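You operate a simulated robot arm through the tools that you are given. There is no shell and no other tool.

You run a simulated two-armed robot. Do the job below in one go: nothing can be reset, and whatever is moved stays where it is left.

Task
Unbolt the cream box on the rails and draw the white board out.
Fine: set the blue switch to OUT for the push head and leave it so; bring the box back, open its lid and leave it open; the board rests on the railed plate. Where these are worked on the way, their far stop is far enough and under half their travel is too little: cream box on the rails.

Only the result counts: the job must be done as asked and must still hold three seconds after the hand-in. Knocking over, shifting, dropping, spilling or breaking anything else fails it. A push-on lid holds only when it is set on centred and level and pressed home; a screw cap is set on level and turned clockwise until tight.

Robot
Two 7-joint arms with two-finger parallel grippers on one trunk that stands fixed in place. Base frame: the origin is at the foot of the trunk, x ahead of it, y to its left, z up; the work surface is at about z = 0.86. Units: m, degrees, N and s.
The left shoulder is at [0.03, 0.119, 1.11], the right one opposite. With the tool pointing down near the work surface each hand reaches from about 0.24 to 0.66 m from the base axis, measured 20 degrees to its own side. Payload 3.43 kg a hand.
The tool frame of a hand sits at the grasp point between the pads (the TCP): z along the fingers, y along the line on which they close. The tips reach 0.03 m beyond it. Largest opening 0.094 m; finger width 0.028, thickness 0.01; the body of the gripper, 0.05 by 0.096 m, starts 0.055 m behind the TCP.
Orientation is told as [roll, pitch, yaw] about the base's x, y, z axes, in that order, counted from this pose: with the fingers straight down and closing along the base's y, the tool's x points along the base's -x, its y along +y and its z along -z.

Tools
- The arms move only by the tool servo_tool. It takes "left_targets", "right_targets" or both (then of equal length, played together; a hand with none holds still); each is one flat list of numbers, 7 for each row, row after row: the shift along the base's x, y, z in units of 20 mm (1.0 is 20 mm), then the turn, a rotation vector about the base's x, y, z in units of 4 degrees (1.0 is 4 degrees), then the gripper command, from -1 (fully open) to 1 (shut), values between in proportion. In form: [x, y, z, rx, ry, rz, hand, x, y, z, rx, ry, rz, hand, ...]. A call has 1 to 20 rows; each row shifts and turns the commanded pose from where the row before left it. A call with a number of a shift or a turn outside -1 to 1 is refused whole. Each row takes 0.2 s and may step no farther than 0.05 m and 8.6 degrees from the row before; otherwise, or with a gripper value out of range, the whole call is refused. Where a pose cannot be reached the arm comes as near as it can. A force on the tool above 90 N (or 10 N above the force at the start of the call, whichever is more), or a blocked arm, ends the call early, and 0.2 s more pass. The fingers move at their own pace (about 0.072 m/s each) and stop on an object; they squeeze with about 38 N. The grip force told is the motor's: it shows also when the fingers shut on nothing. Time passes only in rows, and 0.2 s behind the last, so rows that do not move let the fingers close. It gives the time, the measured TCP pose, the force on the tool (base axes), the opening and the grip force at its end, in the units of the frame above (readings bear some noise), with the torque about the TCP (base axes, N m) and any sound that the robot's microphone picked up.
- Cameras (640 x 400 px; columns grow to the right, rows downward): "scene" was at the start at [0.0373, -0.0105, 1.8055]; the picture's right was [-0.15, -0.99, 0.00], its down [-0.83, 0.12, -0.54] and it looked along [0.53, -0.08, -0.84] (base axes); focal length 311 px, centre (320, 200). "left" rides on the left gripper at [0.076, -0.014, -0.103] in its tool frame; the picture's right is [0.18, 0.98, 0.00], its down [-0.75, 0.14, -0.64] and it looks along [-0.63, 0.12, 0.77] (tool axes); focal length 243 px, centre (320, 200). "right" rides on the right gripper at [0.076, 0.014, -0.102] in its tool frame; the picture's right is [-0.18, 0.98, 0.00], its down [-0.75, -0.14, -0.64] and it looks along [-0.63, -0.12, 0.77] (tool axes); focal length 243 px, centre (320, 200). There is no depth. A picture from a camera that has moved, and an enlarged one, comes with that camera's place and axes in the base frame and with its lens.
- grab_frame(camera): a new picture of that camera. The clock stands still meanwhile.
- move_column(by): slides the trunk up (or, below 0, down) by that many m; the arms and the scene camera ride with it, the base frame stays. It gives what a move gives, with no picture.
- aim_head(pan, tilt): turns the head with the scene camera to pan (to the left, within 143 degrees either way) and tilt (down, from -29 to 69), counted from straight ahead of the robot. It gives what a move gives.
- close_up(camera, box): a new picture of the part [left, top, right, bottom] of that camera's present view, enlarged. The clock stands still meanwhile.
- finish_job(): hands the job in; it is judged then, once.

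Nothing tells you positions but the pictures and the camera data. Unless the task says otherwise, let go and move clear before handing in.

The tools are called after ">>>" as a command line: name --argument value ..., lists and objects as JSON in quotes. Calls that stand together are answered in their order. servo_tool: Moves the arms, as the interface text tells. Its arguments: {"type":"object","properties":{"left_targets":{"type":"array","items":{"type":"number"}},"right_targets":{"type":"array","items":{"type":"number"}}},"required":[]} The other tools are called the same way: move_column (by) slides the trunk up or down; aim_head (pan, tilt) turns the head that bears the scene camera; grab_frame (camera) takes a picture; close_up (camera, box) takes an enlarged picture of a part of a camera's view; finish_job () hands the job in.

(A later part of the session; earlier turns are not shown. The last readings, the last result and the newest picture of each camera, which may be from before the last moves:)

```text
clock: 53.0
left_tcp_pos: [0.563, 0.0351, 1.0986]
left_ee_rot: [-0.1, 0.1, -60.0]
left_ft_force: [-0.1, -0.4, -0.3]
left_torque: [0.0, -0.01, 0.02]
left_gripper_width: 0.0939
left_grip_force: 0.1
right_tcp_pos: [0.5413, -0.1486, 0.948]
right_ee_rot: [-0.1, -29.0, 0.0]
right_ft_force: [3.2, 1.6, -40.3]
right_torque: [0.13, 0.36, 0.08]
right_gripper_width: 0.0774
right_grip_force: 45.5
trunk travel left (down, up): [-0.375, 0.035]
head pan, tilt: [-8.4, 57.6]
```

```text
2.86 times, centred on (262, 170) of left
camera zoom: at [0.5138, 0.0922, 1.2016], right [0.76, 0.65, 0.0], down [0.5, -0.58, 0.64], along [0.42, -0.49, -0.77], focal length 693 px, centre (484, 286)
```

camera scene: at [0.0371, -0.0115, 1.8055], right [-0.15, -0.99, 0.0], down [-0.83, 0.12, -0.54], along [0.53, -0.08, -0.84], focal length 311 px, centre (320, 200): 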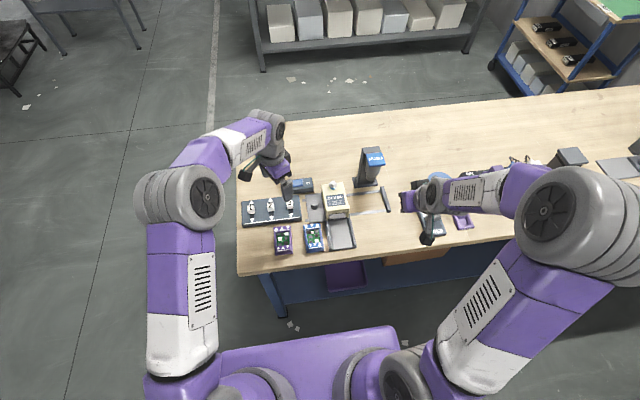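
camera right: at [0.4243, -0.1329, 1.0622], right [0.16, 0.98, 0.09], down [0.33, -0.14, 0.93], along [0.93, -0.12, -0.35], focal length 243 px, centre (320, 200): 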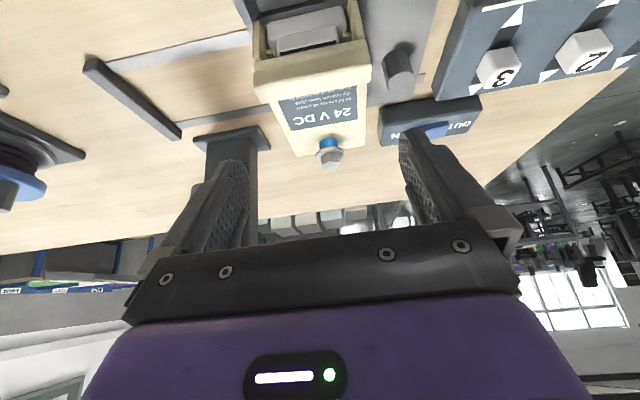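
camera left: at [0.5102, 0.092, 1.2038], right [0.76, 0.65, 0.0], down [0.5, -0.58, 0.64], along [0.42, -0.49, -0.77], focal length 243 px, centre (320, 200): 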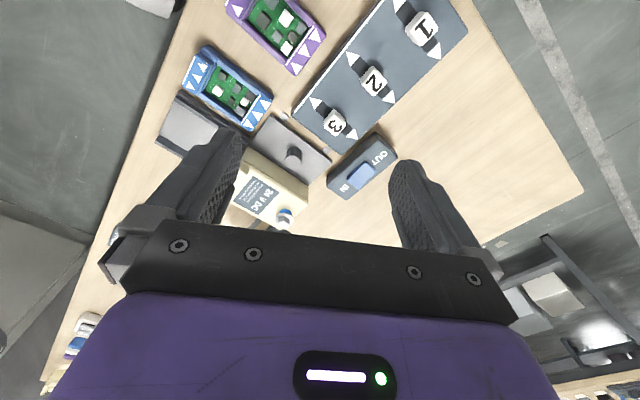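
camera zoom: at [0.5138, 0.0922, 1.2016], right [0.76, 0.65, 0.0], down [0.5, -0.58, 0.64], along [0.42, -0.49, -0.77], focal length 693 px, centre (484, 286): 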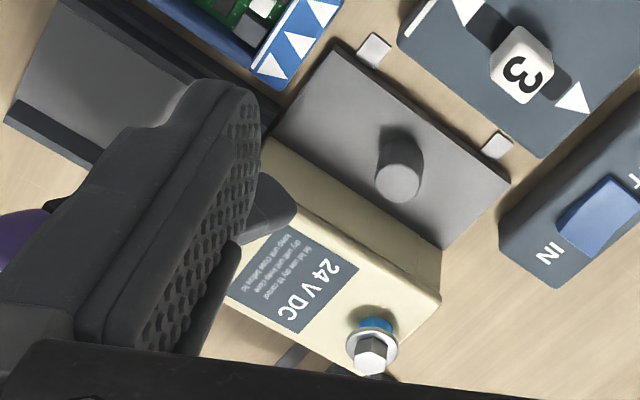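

The lid resisted with 40 N: the finger tips probably also hold the side walls. I relax, open, raise the hand a little so that only the lip is between the pads, and grip again.

>>> servo_tool --right_targets '[0, 0, -0.25, 0, 0, 0, 1, 0, 0, -0.15, 0, 0, 0, -1, 0, 0, 0, 0, 0, 0, -1, 0, 0, 0.4, 0, 0, 0, -1, 0, 0, 0.12, 0, 0, 0, -1, 0, 0, 0, 0, 0, 0, 0, 0, 0, 0, 0, 0, 0, 1, 0, 0, 0, 0, 0, 0, 1]'

>>> grab_frame --camera "right"

```text
clock: 54.8
left_tcp_pos: [0.5597, 0.0364, 1.1006]
left_ee_rot: [0.1, -0.1, -60.0]
left_ft_force: [0.6, -0.2, -0.3]
left_torque: [0.03, -0.02, 0.0]
left_gripper_width: 0.0937
left_grip_force: 0.1
right_tcp_pos: [0.5417, -0.1466, 0.9549]
right_ee_rot: [0.0, -30.0, 0.0]
right_ft_force: [1.3, 5.2, 0.5]
right_torque: [0.06, 0.05, 0.01]
right_gripper_width: 0.0778
right_grip_force: 45.0
trunk travel left (down, up): [-0.375, 0.035]
head pan, tilt: [-8.4, 57.6]
```

```text
taken
camera right: at [0.4239, -0.1333, 1.0069], right [0.16, 0.98, 0.09], down [0.33, -0.14, 0.93], along [0.93, -0.12, -0.35], focal length 243 px, centre (320, 200)
```

right: 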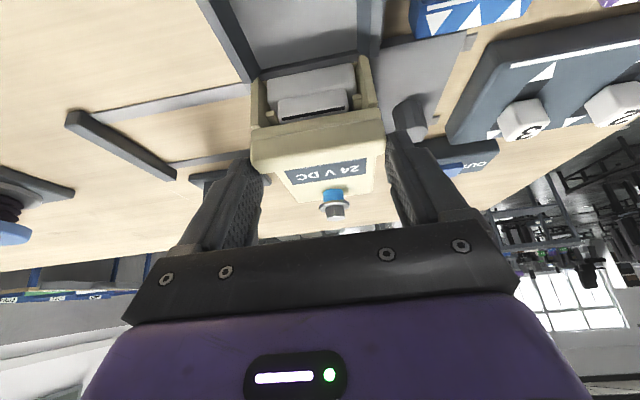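

Now only the lip is held. I lift again by a few millimetres, watching the force.

>>> servo_tool --right_targets '[0, 0, 0.2, 0, 0, 0, 1, 0, 0, 0.2, 0, 0, 0, 1]'

>>> close_up --camera "right" --box '[160, 0, 480, 230]'

```text
clock: 55.4
left_tcp_pos: [0.5652, 0.0354, 1.0998]
left_ee_rot: [-0.3, 0.1, -59.9]
left_ft_force: [0.3, -0.1, 0.5]
left_torque: [0.0, 0.01, -0.01]
left_gripper_width: 0.094
left_grip_force: 0.0
right_tcp_pos: [0.5421, -0.1475, 0.9584]
right_ee_rot: [-0.2, -29.1, -0.1]
right_ft_force: [9.7, 2.9, -38.6]
right_torque: [0.03, -0.01, 0.02]
right_gripper_width: 0.0779
right_grip_force: 45.0
trunk travel left (down, up): [-0.375, 0.035]
head pan, tilt: [-8.4, 57.6]
```

```text
1.74 times, centred on (320, 115) of right
camera zoom: at [0.4242, -0.1348, 1.0113], right [0.16, 0.98, 0.09], down [0.35, -0.14, 0.93], along [0.92, -0.12, -0.36], focal length 422 px, centre (320, 348)
```

zoom: 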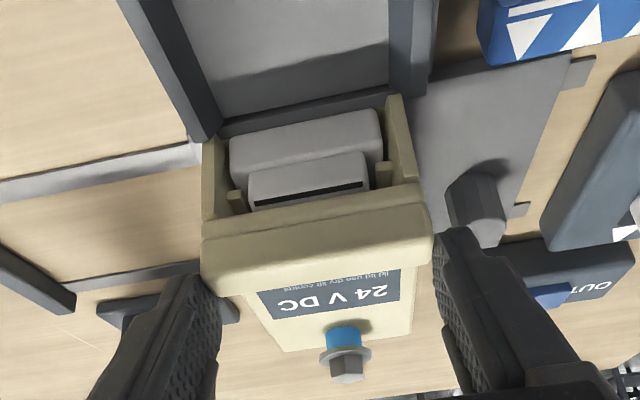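

The pull is again about 39 N with little motion. I look closely at the seam between lid and walls to see whether it has opened.

>>> close_up --camera "right" --box '[250, 40, 410, 180]'

>>> close_up --camera "left" --box '[230, 130, 330, 230]'

>>> close_up --camera "scene" --box '[300, 170, 370, 240]'

```text
2.86 times, centred on (330, 110) of right
camera zoom: at [0.4242, -0.1348, 1.0113], right [0.16, 0.98, 0.09], down [0.35, -0.14, 0.93], along [0.92, -0.12, -0.36], focal length 693 px, centre (291, 457)
```

zoom: 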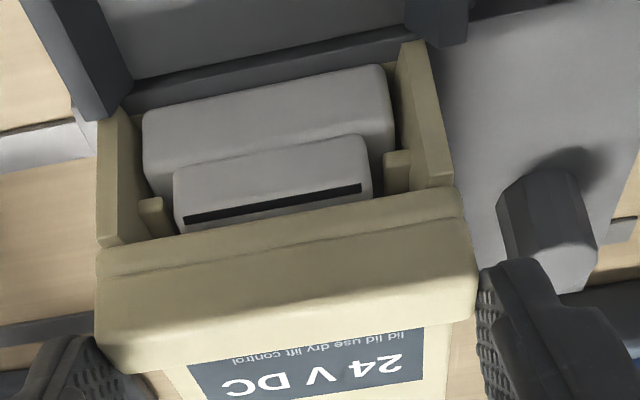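

```text
4.00 times, centred on (280, 180) of left
camera zoom: at [0.5144, 0.0925, 1.2012], right [0.76, 0.65, 0.0], down [0.5, -0.58, 0.64], along [0.41, -0.49, -0.77], focal length 970 px, centre (480, 280)
```

zoom: 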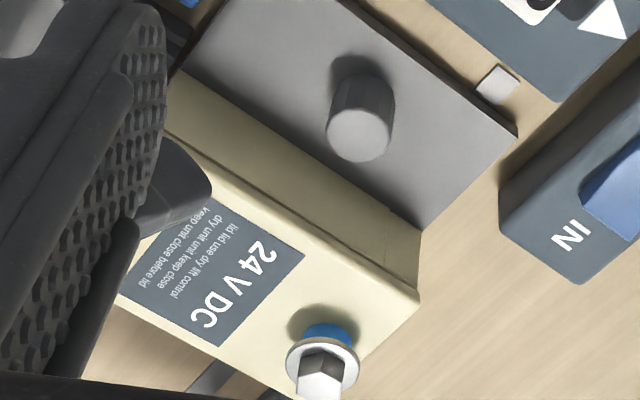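

```text
5.71 times, centred on (335, 205) of scene
camera zoom: at [0.0437, -0.0112, 1.8049], right [-0.15, -0.99, 0.0], down [-0.84, 0.12, -0.53], along [0.53, -0.08, -0.85], focal length 1778 px, centre (234, 171)
```

zoom: 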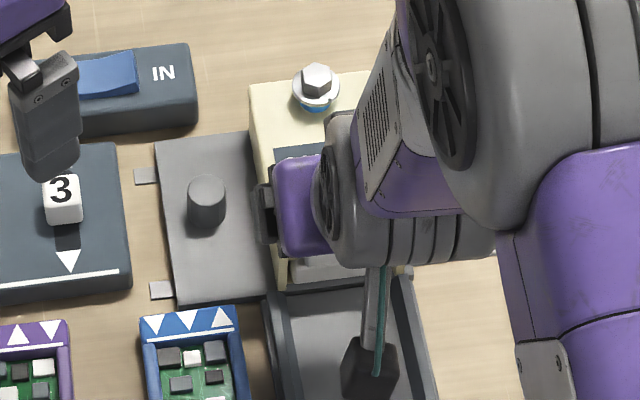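

No opening is visible. I relax the pull (keeping hold) and bring the left camera round for a level side view of the box, to find the hinge.

>>> servo_tool --right_targets '[0, 0, -0.4, 0, 0, 0, 1, 0, 0, 0, 0, 0, 0, 1, 0, 0, 0, 0, 0, 0, 1, 0, 0, 0, 0, 0, 0, 1, 0, 0, 0, 0, 0, 0, 1, 0, 0, 0, 0, 0, 0, 1, 0, 0, 0, 0, 0, 0, 1, 0, 0, 0, 0, 0, 0, 1, 0, 0, 0, 0, 0, 0, 1, 0, 0, 0, 0, 0, 0, 1, 0, 0, 0, 0, 0, 0, 1, 0, 0, 0, 0, 0, 0, 1, 0, 0, 0, 0, 0, 0, 1, 0, 0, 0, 0, 0, 0, 1, 0, 0, 0, 0, 0, 0, 1, 0, 0, 0, 0, 0, 0, 1, 0, 0, 0, 0, 0, 0, 1, 0, 0, 0, 0, 0, 0, 1]' --left_targets '[0, 0.1, 0, 0, 0, -0.94, 1, 0, 0.1, 0, 0, 0, -0.94, 1, 0, 0.1, 0, 0, 0, -0.94, 1, 0, 0.1, 0, 0, 0, -0.94, 1, 0, 0, 0, 0, 0, -0.94, 1, 0, 0, 0, 0, 0, -0.94, 1, 0, 0, 0, 0, 0, -0.94, 1, 0, 0, 0, 0, 0, -0.94, 1, 0.25, -0.15, -0.65, -1, 0, 0, 1, 0.25, -0.15, -0.65, -1, 0, 0, 1, 0.25, -0.15, -0.65, -1, 0, 0, 1, 0.25, -0.15, -0.65, -1, 0, 0, 1, 0.25, -0.15, -0.65, -1, 0, 0, 1, 0.25, -0.15, -0.65, -1, 0, 0, 1, 0.25, -0.15, -0.65, -1, 0, 0, 1, 0.25, -0.15, -0.65, -1, 0, 0, 1, 0.25, -0.15, -0.65, -1, 0, 0, 1, 0.25, -0.15, -0.65, -1, 0, 0, 1]'

>>> grab_frame --camera "left"

```text
clock: 59.2
left_tcp_pos: [0.6084, 0.013, 0.9718]
left_ee_rot: [0.4, -40.0, -90.3]
left_ft_force: [-0.1, 0.7, 0.0]
left_torque: [0.0, 0.01, 0.0]
left_gripper_width: 0.0
left_grip_force: 33.3
right_tcp_pos: [0.5407, -0.1483, 0.9571]
right_ee_rot: [0.0, -30.4, 0.0]
right_ft_force: [0.3, 3.7, 28.5]
right_torque: [-0.2, -0.43, -0.04]
right_gripper_width: 0.078
right_grip_force: 45.1
trunk travel left (down, up): [-0.375, 0.035]
head pan, tilt: [-8.4, 57.6]
```

```text
taken
camera left: at [0.5954, 0.1369, 1.0009], right [0.98, 0.14, -0.12], down [0.14, -0.16, 0.98], along [0.12, -0.98, -0.18], focal length 243 px, centre (320, 200)
```

left: 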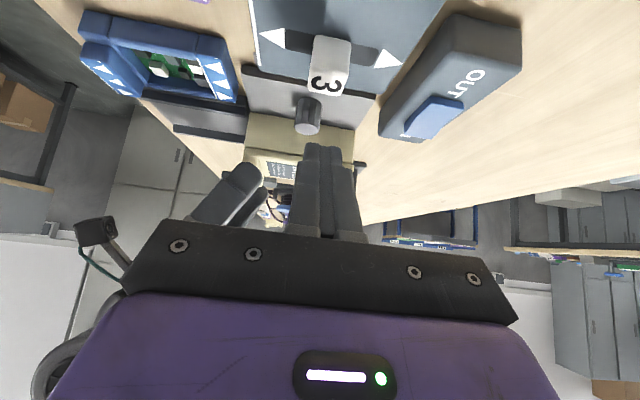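

The view is now nearly level. I zoom in on the box side.

>>> close_up --camera "left" --box '[220, 90, 390, 220]'

```text
3.08 times, centred on (305, 155) of left
camera zoom: at [0.5954, 0.1369, 1.0009], right [0.98, 0.14, -0.12], down [0.14, -0.16, 0.98], along [0.12, -0.98, -0.18], focal length 746 px, centre (366, 338)
```

zoom: 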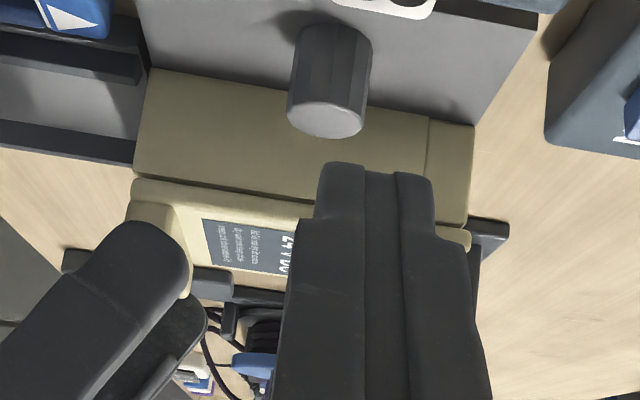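

The closed left fingers hide the rear part. I open them to clear the middle of the view.

>>> servo_tool --left_targets '[0, 0, 0, 0, 0, 0, -1, 0, 0, 0, 0, 0, 0, -1, 0, 0, 0, 0, 0, 0, -1]'

>>> close_up --camera "left" --box '[220, 90, 390, 220]'

>>> close_up --camera "left" --box '[240, 120, 320, 190]'

```text
clock: 60.0
left_tcp_pos: [0.6085, 0.0133, 0.9725]
left_ee_rot: [0.1, -40.1, -90.1]
left_ft_force: [-0.3, -0.3, -0.4]
left_torque: [-0.01, 0.0, 0.01]
left_gripper_width: 0.0939
left_grip_force: 0.1
right_tcp_pos: [0.5405, -0.1451, 0.9584]
right_ee_rot: [0.0, -30.3, 0.1]
right_ft_force: [0.4, 3.6, 30.6]
right_torque: [-0.17, -0.37, 0.11]
right_gripper_width: 0.0778
right_grip_force: 44.8
trunk travel left (down, up): [-0.375, 0.035]
head pan, tilt: [-8.4, 57.6]
```

```text
3.08 times, centred on (305, 155) of left
camera zoom: at [0.5952, 0.1367, 1.0013], right [0.98, 0.14, -0.12], down [0.14, -0.16, 0.98], along [0.12, -0.98, -0.18], focal length 746 px, centre (366, 338)
```

zoom: 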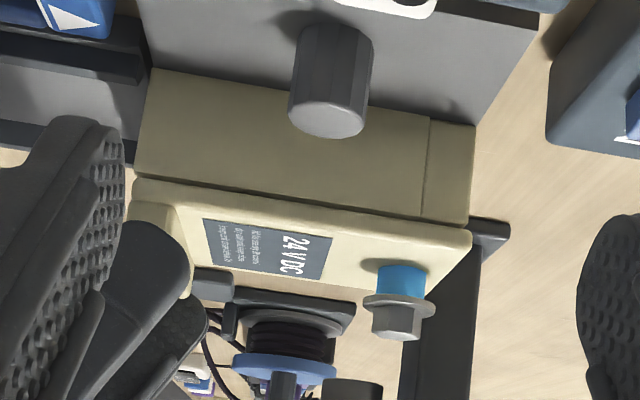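

```text
5.71 times, centred on (280, 155) of left
camera zoom: at [0.5952, 0.1367, 1.0013], right [0.98, 0.14, -0.12], down [0.14, -0.16, 0.98], along [0.12, -0.98, -0.18], focal length 1386 px, centre (549, 457)
```

zoom: 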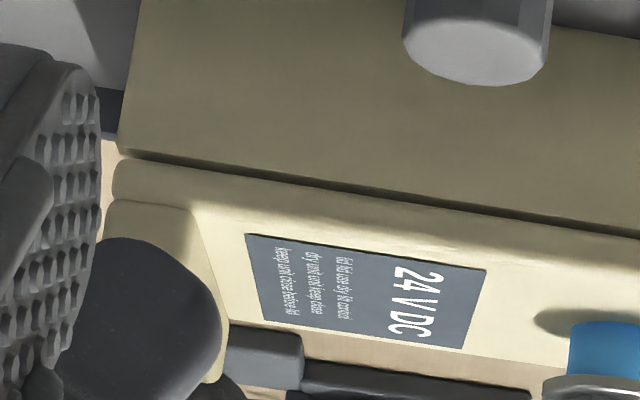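

The side view shows a thin gap at the front, tapering to the rear, so the hinge is at the far end and the lid is stiff. I lift again, hold, and compare the gap.

>>> servo_tool --right_targets '[0, 0, 0.4, 0, 0, 0, 1, 0, 0, 0.3, 0, 0, 0, 1, 0, 0, 0, 0, 0, 0, 1, 0, 0, 0, 0, 0, 0, 1, 0, 0, 0, 0, 0, 0, 1]'

>>> close_up --camera "left" --box '[220, 90, 390, 220]'

>>> close_up --camera "left" --box '[240, 120, 320, 190]'

```text
clock: 61.2
left_tcp_pos: [0.6125, 0.0121, 0.9693]
left_ee_rot: [-0.2, -40.0, -90.1]
left_ft_force: [-0.4, -0.5, -0.3]
left_torque: [0.01, 0.02, 0.01]
left_gripper_width: 0.0939
left_grip_force: 0.0
right_tcp_pos: [0.539, -0.148, 0.9651]
right_ee_rot: [0.0, -29.2, 0.0]
right_ft_force: [-1.4, 2.1, -39.0]
right_torque: [0.04, 0.54, -0.09]
right_gripper_width: 0.0778
right_grip_force: 45.6
trunk travel left (down, up): [-0.375, 0.035]
head pan, tilt: [-8.4, 57.6]
```

```text
3.08 times, centred on (305, 155) of left
camera zoom: at [0.5992, 0.1354, 0.9986], right [0.98, 0.14, -0.12], down [0.14, -0.17, 0.98], along [0.12, -0.98, -0.18], focal length 746 px, centre (366, 338)
```

zoom: 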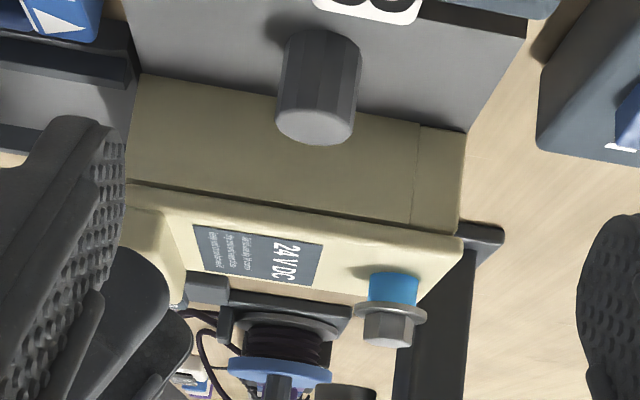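

```text
5.71 times, centred on (280, 155) of left
camera zoom: at [0.5992, 0.1354, 0.9986], right [0.98, 0.14, -0.12], down [0.14, -0.17, 0.98], along [0.12, -0.98, -0.18], focal length 1386 px, centre (549, 457)
```

zoom: 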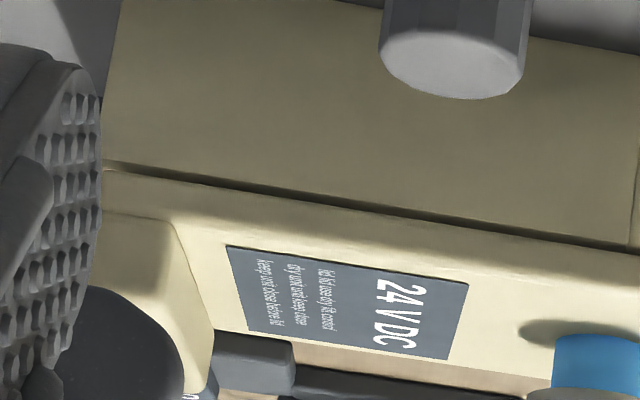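

The fingers slip at about 40 N while the lid stays shut, so this pull does not open it. I let go and back off for a low front view to see how the lid is held.

>>> servo_tool --right_targets '[0, 0, -0.2, 0, 0, 0, -1, 0, 0, 0, 0, 0, 0, -1, 0, 0, 0.6, 0, 0, 0, -1, 0, 0, 0.6, 0, 0, 0, -1, -0.9, 0, 0, 0, -0.8, 0, -1, -0.9, 0, -0.3, 0, -0.8, 0, -1, -0.6, 0, -0.5, 0, -0.9, 0, -1]'

>>> grab_frame --camera "right"

>>> close_up --camera "left" --box '[220, 90, 390, 220]'

```text
clock: 62.8
left_tcp_pos: [0.6113, 0.0132, 0.9713]
left_ee_rot: [0.1, -40.0, -90.1]
left_ft_force: [-0.6, 0.3, -0.2]
left_torque: [0.0, -0.03, 0.01]
left_gripper_width: 0.0941
left_grip_force: 0.0
right_tcp_pos: [0.4915, -0.1464, 0.9729]
right_ee_rot: [0.0, -40.1, 0.0]
right_ft_force: [0.2, 0.0, 0.1]
right_torque: [0.0, 0.01, 0.02]
right_gripper_width: 0.0941
right_grip_force: 0.0
trunk travel left (down, up): [-0.375, 0.035]
head pan, tilt: [-8.4, 57.6]
```

```text
taken
camera right: at [0.3676, -0.1327, 1.0037], right [0.14, 0.98, 0.12], down [0.16, -0.14, 0.98], along [0.98, -0.12, -0.18], focal length 243 px, centre (320, 200)
```

right: 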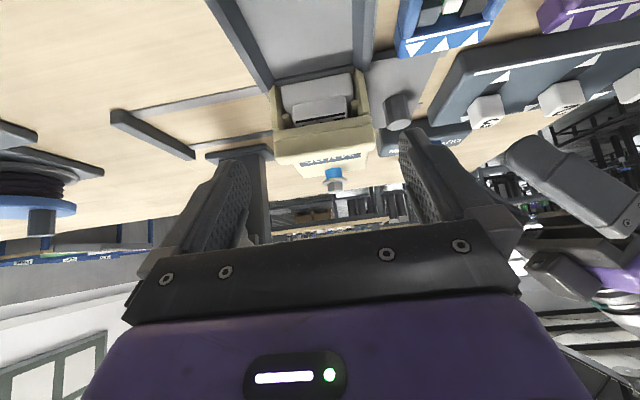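

```text
3.08 times, centred on (305, 155) of left
camera zoom: at [0.597, 0.1358, 1.0001], right [0.98, 0.14, -0.12], down [0.14, -0.16, 0.98], along [0.12, -0.98, -0.18], focal length 746 px, centre (366, 338)
```

zoom: 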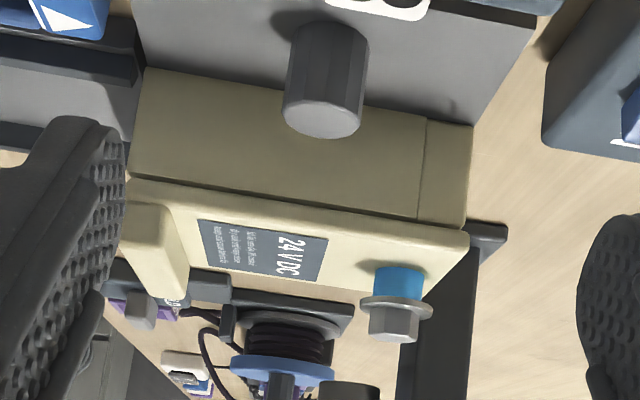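

I compare the seam now that the lid is let go, and look at the front.

>>> close_up --camera "left" --box '[240, 120, 320, 190]'

>>> close_up --camera "left" --box '[300, 110, 360, 180]'

>>> close_up --camera "right" --box '[260, 60, 390, 190]'

```text
5.71 times, centred on (280, 155) of left
camera zoom: at [0.597, 0.1358, 1.0001], right [0.98, 0.14, -0.12], down [0.14, -0.16, 0.98], along [0.12, -0.98, -0.18], focal length 1386 px, centre (549, 457)
```

zoom: 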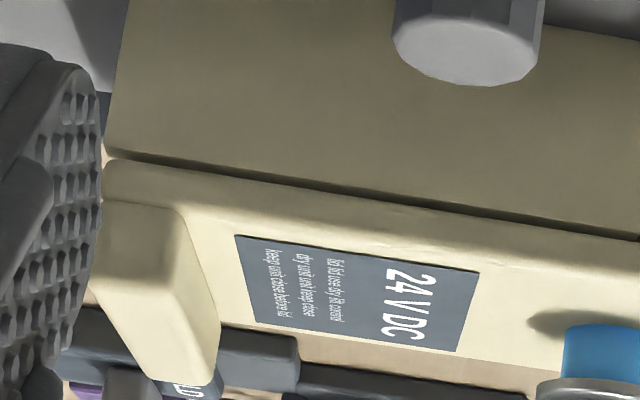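

```text
5.71 times, centred on (330, 145) of left
camera zoom: at [0.597, 0.1358, 1.0001], right [0.98, 0.14, -0.12], down [0.14, -0.16, 0.98], along [0.12, -0.98, -0.18], focal length 1386 px, centre (263, 514)
```

zoom: 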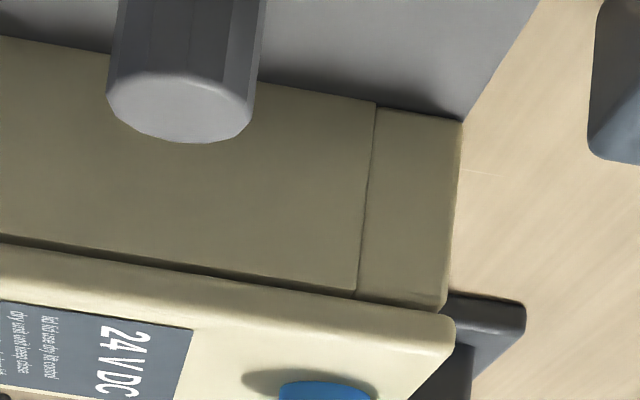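

```text
3.08 times, centred on (325, 125) of right
camera zoom: at [0.3676, -0.1327, 1.0037], right [0.14, 0.98, 0.12], down [0.16, -0.14, 0.98], along [0.98, -0.12, -0.18], focal length 746 px, centre (305, 431)
```

zoom: 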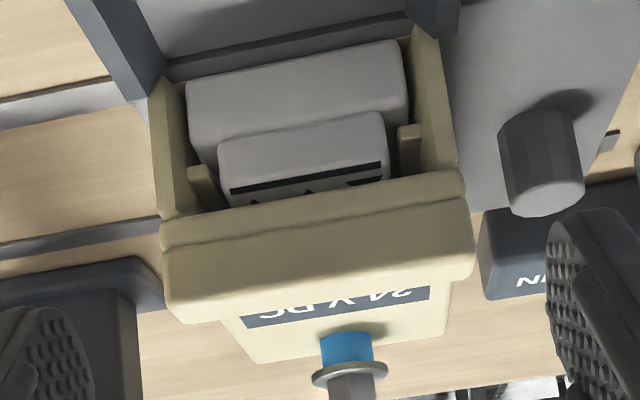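

The seam is a uniform fine line and did not open, so the lip end is not where it lifts. The bolt goes down into the rear block, so the lid may be hinged at the lip end and rise at the rear. I bring the open right hand above the rear part of the lid to try there.

>>> servo_tool --right_targets '[0.4, 0, 0.95, 0, 0.9, 0, -1, 0.4, 0, 0.95, 0, 0.9, 0, -1, 0.4, 0, 0.95, 0, 0.9, 0, -1, 0.9, 0, 0, 0, 0.72, 0, -1, 0.9, 0, 0, 0, 0.72, 0, -1, 0.9, 0, 0, 0, 0.72, 0, -1, 0.9, 0, 0, 0, 0.72, 0, -1, 0.9, 0, 0, 0, 0.72, 0, -1, 0.9, 0, 0, 0, 0.72, 0, -1]'

>>> grab_frame --camera "left"

>>> grab_frame --camera "right"

>>> grab_frame --camera "scene"

```text
clock: 64.8
left_tcp_pos: [0.6111, 0.0133, 0.9704]
left_ee_rot: [0.0, -40.0, -90.1]
left_ft_force: [-0.2, 0.1, -0.7]
left_torque: [0.05, -0.01, -0.03]
left_gripper_width: 0.0937
left_grip_force: 0.1
right_tcp_pos: [0.6246, -0.1474, 1.0297]
right_ee_rot: [0.0, -11.8, 0.0]
right_ft_force: [0.3, 0.1, -0.1]
right_torque: [0.02, 0.0, -0.02]
right_gripper_width: 0.094
right_grip_force: 0.0
trunk travel left (down, up): [-0.375, 0.035]
head pan, tilt: [-8.4, 57.6]
```

```text
taken
camera left: at [0.5975, 0.1358, 0.9998], right [0.98, 0.14, -0.12], down [0.14, -0.16, 0.98], along [0.12, -0.98, -0.18], focal length 243 px, centre (320, 200)
```

left: 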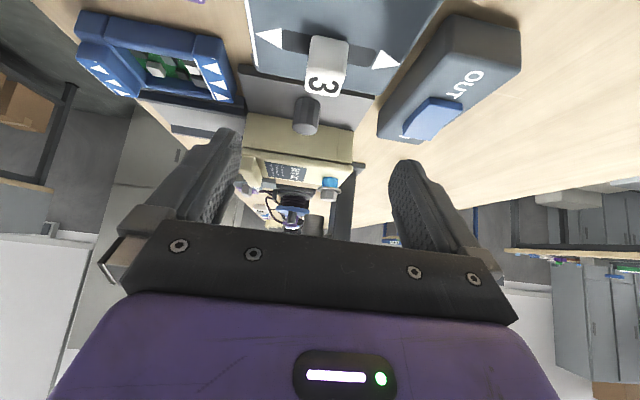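

```text
taken
camera right: at [0.5287, -0.1345, 1.1159], right [0.18, 0.98, 0.04], down [0.61, -0.14, 0.78], along [0.77, -0.12, -0.62], focal length 243 px, centre (320, 200)
```

right: 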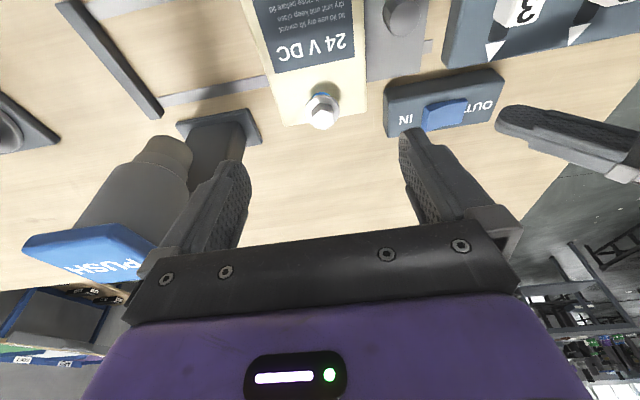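

```text
taken
camera scene: at [0.0383, -0.0107, 1.8054], right [-0.15, -0.99, 0.0], down [-0.84, 0.12, -0.54], along [0.53, -0.08, -0.84], focal length 311 px, centre (320, 200)
```

scene: 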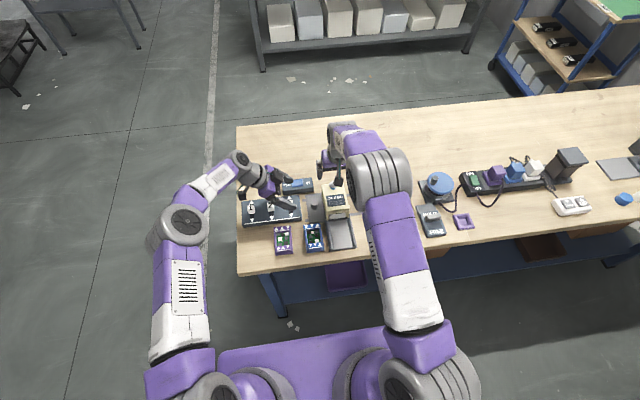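

The right hand is above the rear of the lid, fingers on both sides with room to spare. I lower it so that the pads overlap only the lid's 8 mm edge.

>>> servo_tool --right_targets '[0, 0.09, -0.9, 0, 0, 0, -1, 0, 0, -0.9, 0, 0, 0, -1, 0, 0, -0.9, 0, 0, 0, -1, 0, 0, -0.7, 0, 0, 0, -1, 0, 0, -0.4, 0, 0, 0, -1, 0, 0, -0.3, 0, 0, 0, -1]'

>>> close_up --camera "left" --box '[220, 90, 390, 220]'

>>> grab_frame --camera "right"

```text
clock: 66.2
left_tcp_pos: [0.6111, 0.0119, 0.9699]
left_ee_rot: [0.1, -39.9, -90.0]
left_ft_force: [-0.4, -0.3, -0.3]
left_torque: [0.02, 0.0, 0.03]
left_gripper_width: 0.0941
left_grip_force: 0.0
right_tcp_pos: [0.6241, -0.145, 0.9496]
right_ee_rot: [0.0, -11.8, 0.0]
right_ft_force: [-0.5, -0.4, -0.1]
right_torque: [0.0, -0.01, 0.01]
right_gripper_width: 0.0943
right_grip_force: 0.0
trunk travel left (down, up): [-0.375, 0.035]
head pan, tilt: [-8.4, 57.6]
```

```text
3.08 times, centred on (305, 155) of left
camera zoom: at [0.5972, 0.1359, 1.0001], right [0.98, 0.14, -0.12], down [0.14, -0.16, 0.98], along [0.12, -0.98, -0.18], focal length 746 px, centre (366, 338)
```

zoom: 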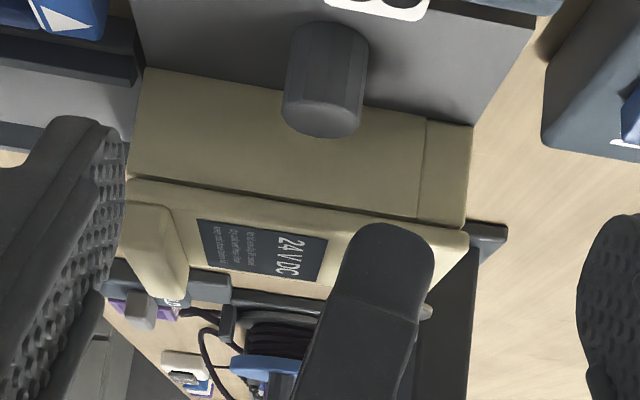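

```text
taken
camera right: at [0.5286, -0.1317, 1.0349], right [0.18, 0.98, 0.04], down [0.61, -0.14, 0.78], along [0.78, -0.12, -0.62], focal length 243 px, centre (320, 200)
```

right: 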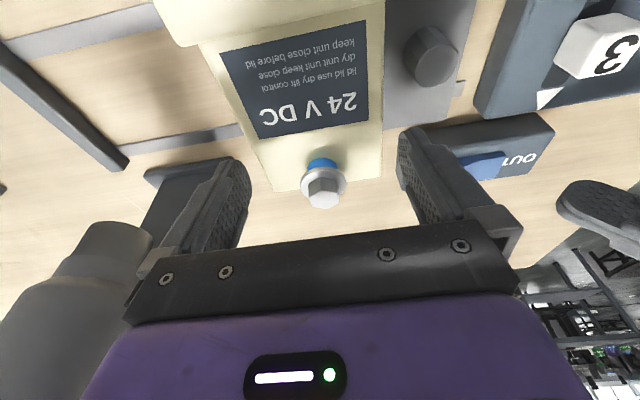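

The tips sit just at the lid's edge. I lower 3 mm more and close on it.

>>> servo_tool --right_targets '[0, 0, -0.15, 0, 0, 0, -1, 0, 0, 0, 0, 0, 0, 0, 0, 0, 0, 0, 0, 0, 1, 0, 0, 0, 0, 0, 0, 1]'

>>> close_up --camera "left" --box '[220, 90, 390, 220]'

```text
clock: 67.2
left_tcp_pos: [0.6095, 0.0132, 0.9704]
left_ee_rot: [0.1, -40.1, -90.1]
left_ft_force: [0.8, 0.0, -0.2]
left_torque: [0.0, -0.04, -0.01]
left_gripper_width: 0.0938
left_grip_force: 0.0
right_tcp_pos: [0.6252, -0.1457, 0.9464]
right_ee_rot: [0.1, -12.0, 0.0]
right_ft_force: [0.5, -2.3, 0.2]
right_torque: [-0.66, -0.13, 0.05]
right_gripper_width: 0.0775
right_grip_force: 45.2
trunk travel left (down, up): [-0.375, 0.035]
head pan, tilt: [-8.4, 57.6]
```

```text
3.08 times, centred on (305, 155) of left
camera zoom: at [0.5971, 0.1358, 1.0001], right [0.98, 0.14, -0.12], down [0.14, -0.16, 0.98], along [0.12, -0.98, -0.18], focal length 746 px, centre (366, 338)
```

zoom: 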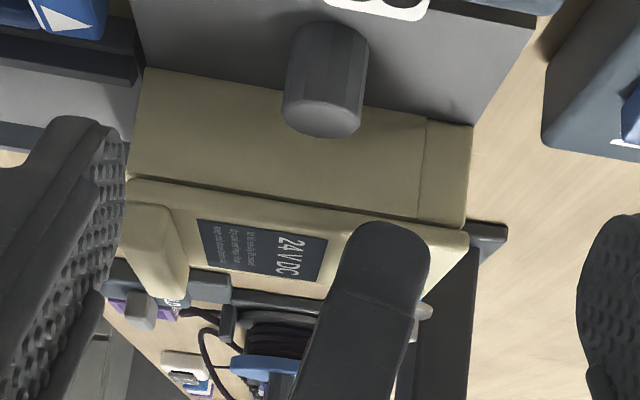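

The lid is gripped at the rear (77.5 mm). I lift gently and watch in the side view.

>>> servo_tool --right_targets '[0, 0, 0.2, 0, 0, 0, 1, 0, 0, 0.2, 0, 0, 0, 1]'

>>> close_up --camera "left" --box '[220, 90, 390, 220]'

```text
clock: 67.8
left_tcp_pos: [0.6137, 0.0117, 0.9677]
left_ee_rot: [-0.3, -40.0, -89.9]
left_ft_force: [0.2, 0.2, 0.5]
left_torque: [0.01, -0.06, -0.03]
left_gripper_width: 0.0938
left_grip_force: 0.0
right_tcp_pos: [0.6245, -0.1447, 0.947]
right_ee_rot: [0.0, -11.1, -0.1]
right_ft_force: [9.8, 0.7, -38.2]
right_torque: [-0.05, -0.44, 0.31]
right_gripper_width: 0.0779
right_grip_force: 44.8
trunk travel left (down, up): [-0.375, 0.035]
head pan, tilt: [-8.4, 57.6]
```

```text
3.08 times, centred on (305, 155) of left
camera zoom: at [0.6006, 0.1354, 0.9974], right [0.98, 0.14, -0.12], down [0.14, -0.17, 0.98], along [0.12, -0.98, -0.18], focal length 746 px, centre (366, 338)
```

zoom: 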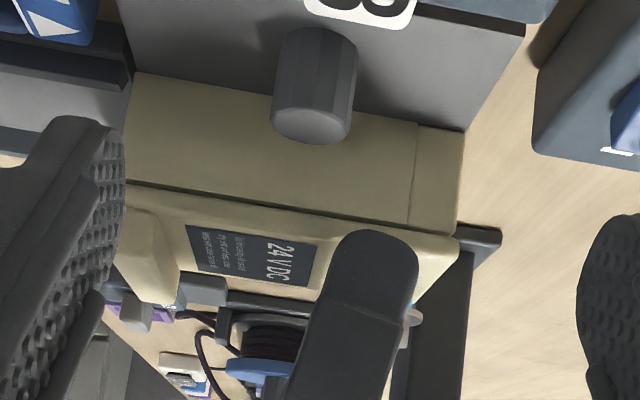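

Neither end lifts under nearly 40 N; both sides resist equally. Perhaps the lid slides instead. I relax the lift and try small pulls along x while holding the lid.

>>> servo_tool --right_targets '[0, 0, -0.4, 0, 0, 0, 1, 0.2, 0, 0, 0, 0, 0, 1, 0.2, 0, 0, 0, 0, 0, 1, 0, 0, 0, 0, 0, 0, 1]'

>>> close_up --camera "left" --box '[220, 90, 390, 220]'

```text
clock: 68.8
left_tcp_pos: [0.6093, 0.0131, 0.9708]
left_ee_rot: [0.0, -40.0, -90.2]
left_ft_force: [-0.2, -0.5, 0.5]
left_torque: [0.01, -0.01, -0.01]
left_gripper_width: 0.094
left_grip_force: 0.0
right_tcp_pos: [0.6347, -0.1449, 0.9483]
right_ee_rot: [0.1, -12.2, -0.1]
right_ft_force: [0.3, -0.9, 3.3]
right_torque: [0.0, 1.1, 0.12]
right_gripper_width: 0.0778
right_grip_force: 44.6
trunk travel left (down, up): [-0.375, 0.035]
head pan, tilt: [-8.4, 57.6]
```

```text
3.08 times, centred on (305, 155) of left
camera zoom: at [0.597, 0.1358, 1.0002], right [0.98, 0.14, -0.12], down [0.14, -0.16, 0.98], along [0.12, -0.98, -0.18], focal length 746 px, centre (366, 338)
```

zoom: 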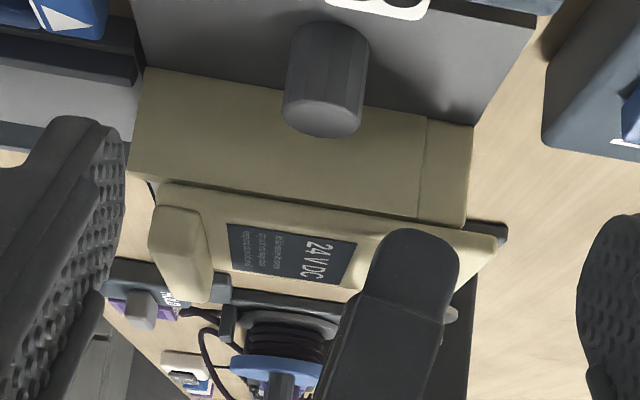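

The lid slides towards the rear: it has moved about 10 mm with almost no force. I let go of it, go round to the front of the lip with closed fingers, and will push it to the rear.

>>> servo_tool --right_targets '[0, 0, 0, 0, 0, 0, -1, 0, 0, 0, 0, 0, 0, -1, 0, 0, 0.9, 0, 0, 0, -1, 0, 0, 0.9, 0, 0, 0, -1, 0, 0, 0.9, 0, 0, 0, -1, -1, 0, 0.3, 0, 0, 0, 0, -1, 0, 0, 0, 0, 0, 1, -1, 0, 0, 0, 0, 0, 1, -1, 0, 0, 0, 0, 0, 1, -1, 0, 0, 0, 0, 0, 1, -1, 0, -0.3, 0, 0, 0, 1]'

>>> grab_frame --camera "right"

>>> close_up --camera "left" --box '[220, 90, 390, 220]'

```text
clock: 71.2
left_tcp_pos: [0.6097, 0.0123, 0.9701]
left_ee_rot: [0.1, -39.9, -90.1]
left_ft_force: [0.1, 0.5, 0.5]
left_torque: [0.01, 0.03, -0.01]
left_gripper_width: 0.0939
left_grip_force: 0.1
right_tcp_pos: [0.5098, -0.1443, 1.0016]
right_ee_rot: [0.0, -11.9, -0.1]
right_ft_force: [-0.5, 0.1, 0.1]
right_torque: [0.03, -0.01, 0.02]
right_gripper_width: 0.0
right_grip_force: 32.8
trunk travel left (down, up): [-0.375, 0.035]
head pan, tilt: [-8.4, 57.6]
```

```text
taken
camera right: at [0.4152, -0.1315, 1.0867], right [0.18, 0.98, 0.04], down [0.61, -0.14, 0.78], along [0.78, -0.12, -0.62], focal length 243 px, centre (320, 200)
```

right: 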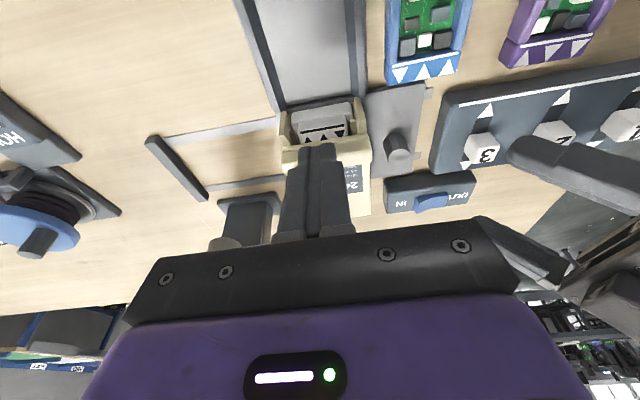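

```text
3.08 times, centred on (305, 155) of left
camera zoom: at [0.5969, 0.1359, 1.0002], right [0.98, 0.14, -0.12], down [0.14, -0.16, 0.98], along [0.12, -0.98, -0.18], focal length 746 px, centre (366, 338)
```

zoom: 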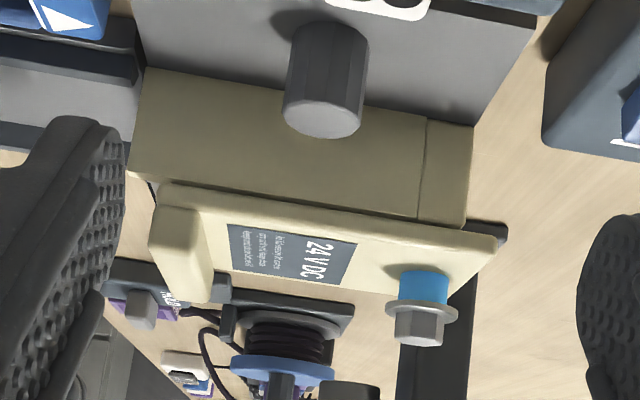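

The lid stays 10 mm back and the bolt moves with it. I check the lip and the space in front of it before lowering.

>>> close_up --camera "right" --box '[260, 80, 400, 240]'

```text
2.50 times, centred on (330, 160) of right
camera zoom: at [0.4152, -0.1315, 1.0867], right [0.18, 0.98, 0.04], down [0.61, -0.14, 0.78], along [0.78, -0.12, -0.62], focal length 606 px, centre (295, 300)
```

zoom: 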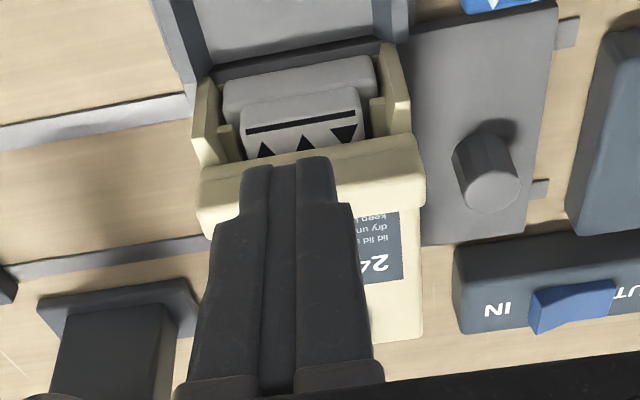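

There is free space in front of the lip. I lower the fingertip to lip height and advance to contact, then push a first 20 mm.

>>> servo_tool --right_targets '[0, -0.08, -0.9, 0, 0, 0, 1, 0, 0, -0.9, 0, 0, 0, 1, 0, 0, -0.75, 0, 0, 0, 1, 0.5, 0, 0, 0, 0, 0, 1, 0.5, 0, 0, 0, 0, 0, 1, 0.5, 0, 0, 0, 0, 0, 1, 0.5, 0, 0, 0, 0, 0, 1]'

>>> close_up --camera "left" --box '[200, 90, 390, 220]'

>>> grab_frame --camera "right"

```text
clock: 72.8
left_tcp_pos: [0.6107, 0.0131, 0.971]
left_ee_rot: [0.1, -40.1, -90.1]
left_ft_force: [-0.3, 0.4, -1.0]
left_torque: [0.0, -0.02, 0.01]
left_gripper_width: 0.0938
left_grip_force: 0.1
right_tcp_pos: [0.5531, -0.147, 0.9499]
right_ee_rot: [0.0, -11.8, 0.0]
right_ft_force: [0.0, 0.3, 0.4]
right_torque: [-0.01, 0.01, -0.03]
right_gripper_width: 0.0002
right_grip_force: 33.2
trunk travel left (down, up): [-0.375, 0.035]
head pan, tilt: [-8.4, 57.6]
```

```text
3.08 times, centred on (295, 155) of left
camera zoom: at [0.5971, 0.1359, 1.0001], right [0.98, 0.14, -0.12], down [0.14, -0.16, 0.98], along [0.12, -0.98, -0.18], focal length 746 px, centre (397, 338)
```

zoom: 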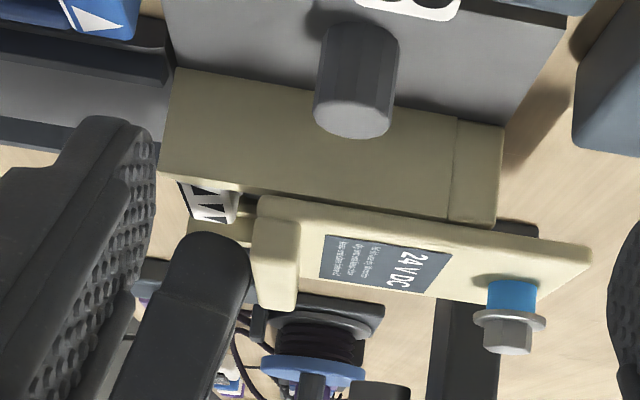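

```text
taken
camera right: at [0.4572, -0.1342, 1.0333], right [0.18, 0.98, 0.04], down [0.61, -0.14, 0.78], along [0.78, -0.12, -0.62], focal length 243 px, centre (320, 200)
```

right: 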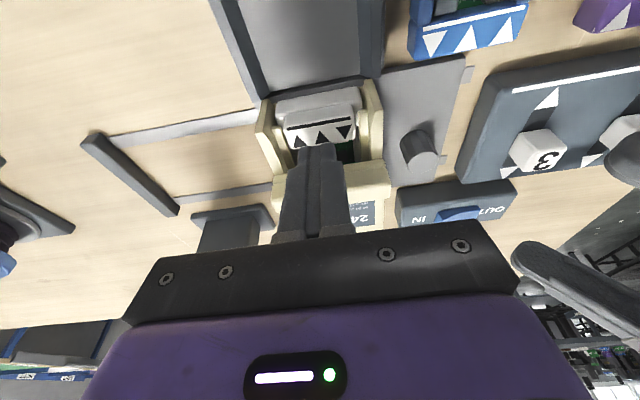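

The lid is gliding rearwards easily (about 32 mm open). I keep pushing.

>>> servo_tool --right_targets '[0.5, 0, 0, 0, 0, 0, 1, 0.5, 0, 0, 0, 0, 0, 1, 0.5, 0, 0, 0, 0, 0, 1, 0.4, 0, 0, 0, 0, 0, 1]'

>>> grab_frame --camera "left"

>>> grab_frame --camera "right"

```text
clock: 73.8
left_tcp_pos: [0.61, 0.0131, 0.9704]
left_ee_rot: [0.3, -40.0, -90.1]
left_ft_force: [-0.7, 0.8, -1.1]
left_torque: [0.03, -0.04, -0.01]
left_gripper_width: 0.0942
left_grip_force: 0.1
right_tcp_pos: [0.5914, -0.1466, 0.9496]
right_ee_rot: [-0.1, -11.8, -0.1]
right_ft_force: [-0.1, -0.4, 0.6]
right_torque: [0.0, -0.03, 0.0]
right_gripper_width: 0.0
right_grip_force: 33.0
trunk travel left (down, up): [-0.375, 0.035]
head pan, tilt: [-8.4, 57.6]
```

```text
taken
camera left: at [0.5971, 0.1359, 1.0001], right [0.98, 0.14, -0.12], down [0.14, -0.16, 0.98], along [0.12, -0.98, -0.18], focal length 243 px, centre (320, 200)
```

left: 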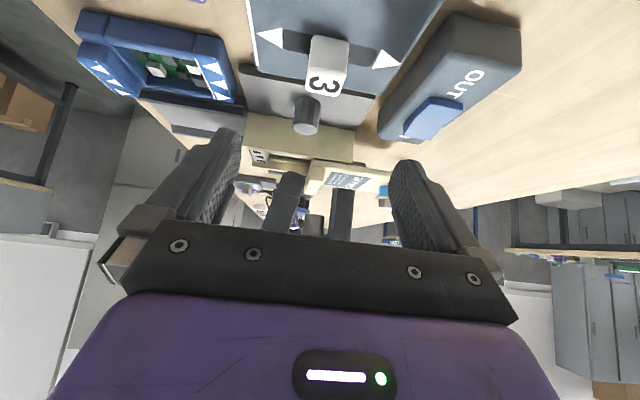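

```text
taken
camera right: at [0.4955, -0.1332, 1.0347], right [0.18, 0.98, 0.04], down [0.61, -0.14, 0.78], along [0.78, -0.12, -0.62], focal length 243 px, centre (320, 200)
```

right: 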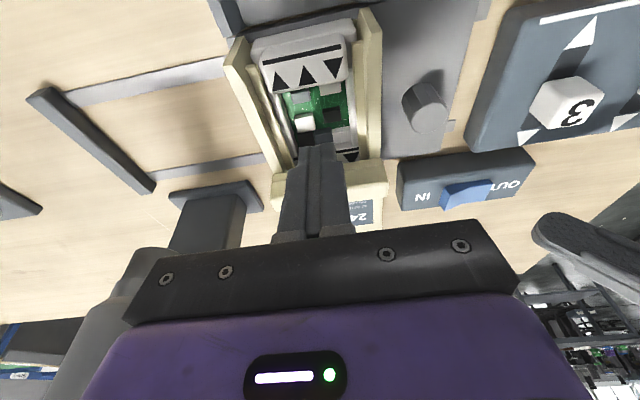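

About 70 mm open; the white board now shows inside. I push on to the lid's stop in smaller steps.

>>> servo_tool --right_targets '[0.4, 0, 0, 0, 0, 0, 1, 0.3, 0, 0, 0, 0, 0, 1, 0.3, 0, 0, 0, 0, 0, 1]'

>>> grab_frame --camera "right"

```text
clock: 74.6
left_tcp_pos: [0.6091, 0.0131, 0.9709]
left_ee_rot: [0.1, -40.1, -90.1]
left_ft_force: [0.3, -0.4, -0.6]
left_torque: [0.01, -0.01, 0.03]
left_gripper_width: 0.0939
left_grip_force: 0.1
right_tcp_pos: [0.6107, -0.1473, 0.9493]
right_ee_rot: [0.0, -11.9, -0.1]
right_ft_force: [0.5, 0.5, -0.8]
right_torque: [-0.02, 0.02, -0.02]
right_gripper_width: 0.0002
right_grip_force: 32.9
trunk travel left (down, up): [-0.375, 0.035]
head pan, tilt: [-8.4, 57.6]
```

```text
taken
camera right: at [0.5151, -0.1335, 1.0343], right [0.18, 0.98, 0.04], down [0.61, -0.14, 0.78], along [0.77, -0.12, -0.62], focal length 243 px, centre (320, 200)
```

right: 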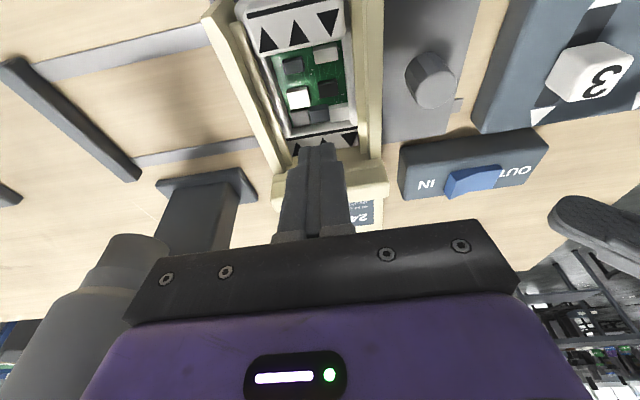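

About 90 mm open, no stop yet. I check from the side that the lid is still level and guided.

>>> close_up --camera "left" --box '[220, 90, 470, 260]'

>>> close_up --camera "right" --box '[190, 0, 420, 230]'

```text
2.35 times, centred on (345, 175) of left
camera zoom: at [0.5971, 0.1359, 1.0001], right [0.98, 0.14, -0.12], down [0.14, -0.16, 0.98], along [0.12, -0.98, -0.18], focal length 571 px, centre (261, 259)
```

zoom: 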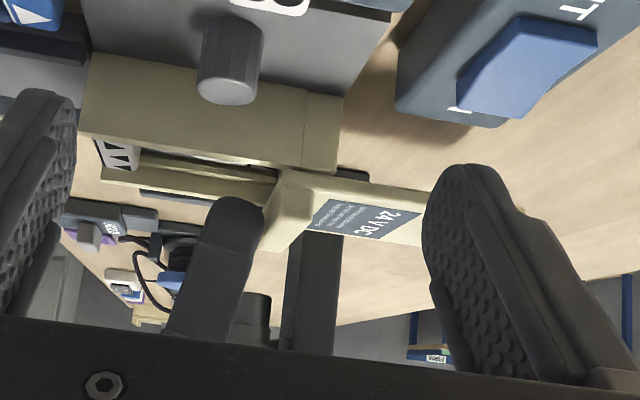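

```text
1.74 times, centred on (305, 115) of right
camera zoom: at [0.5151, -0.1335, 1.0343], right [0.18, 0.98, 0.04], down [0.61, -0.14, 0.78], along [0.77, -0.12, -0.62], focal length 422 px, centre (346, 348)
```

zoom: 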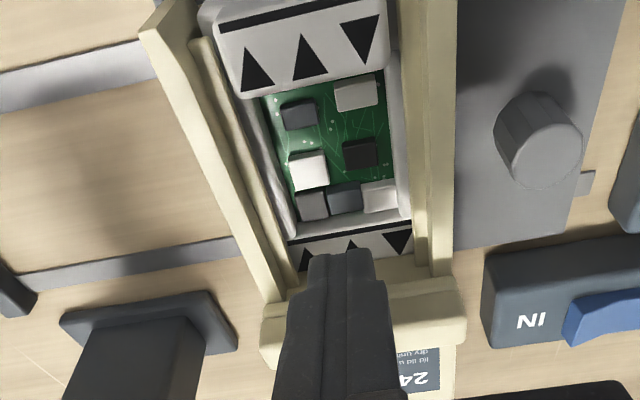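

The lid is level and guided like on a slide. I push a little further to find its stop.

>>> servo_tool --right_targets '[0.25, 0, 0, 0, 0, 0, 1, 0.25, 0, 0, 0, 0, 0, 1, 0.25, 0, 0, 0, 0, 0, 1]'

>>> close_up --camera "right" --box '[190, 0, 420, 230]'

```text
clock: 75.4
left_tcp_pos: [0.604, 0.0128, 0.9754]
left_ee_rot: [0.6, -40.0, -90.5]
left_ft_force: [-0.6, 0.0, -0.1]
left_torque: [0.01, 0.0, 0.0]
left_gripper_width: 0.0937
left_grip_force: 0.1
right_tcp_pos: [0.6111, -0.1474, 0.9494]
right_ee_rot: [0.0, -10.6, 0.0]
right_ft_force: [-57.7, -1.7, 22.0]
right_torque: [0.3, 1.1, -0.05]
right_gripper_width: 0.0
right_grip_force: 32.9
trunk travel left (down, up): [-0.375, 0.035]
head pan, tilt: [-8.4, 57.6]
```

```text
1.74 times, centred on (305, 115) of right
camera zoom: at [0.5178, -0.1331, 1.0364], right [0.18, 0.98, 0.03], down [0.62, -0.14, 0.77], along [0.76, -0.12, -0.64], focal length 422 px, centre (346, 348)
```

zoom: 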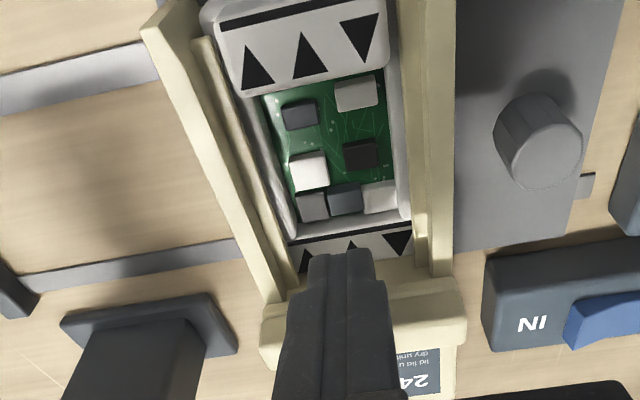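

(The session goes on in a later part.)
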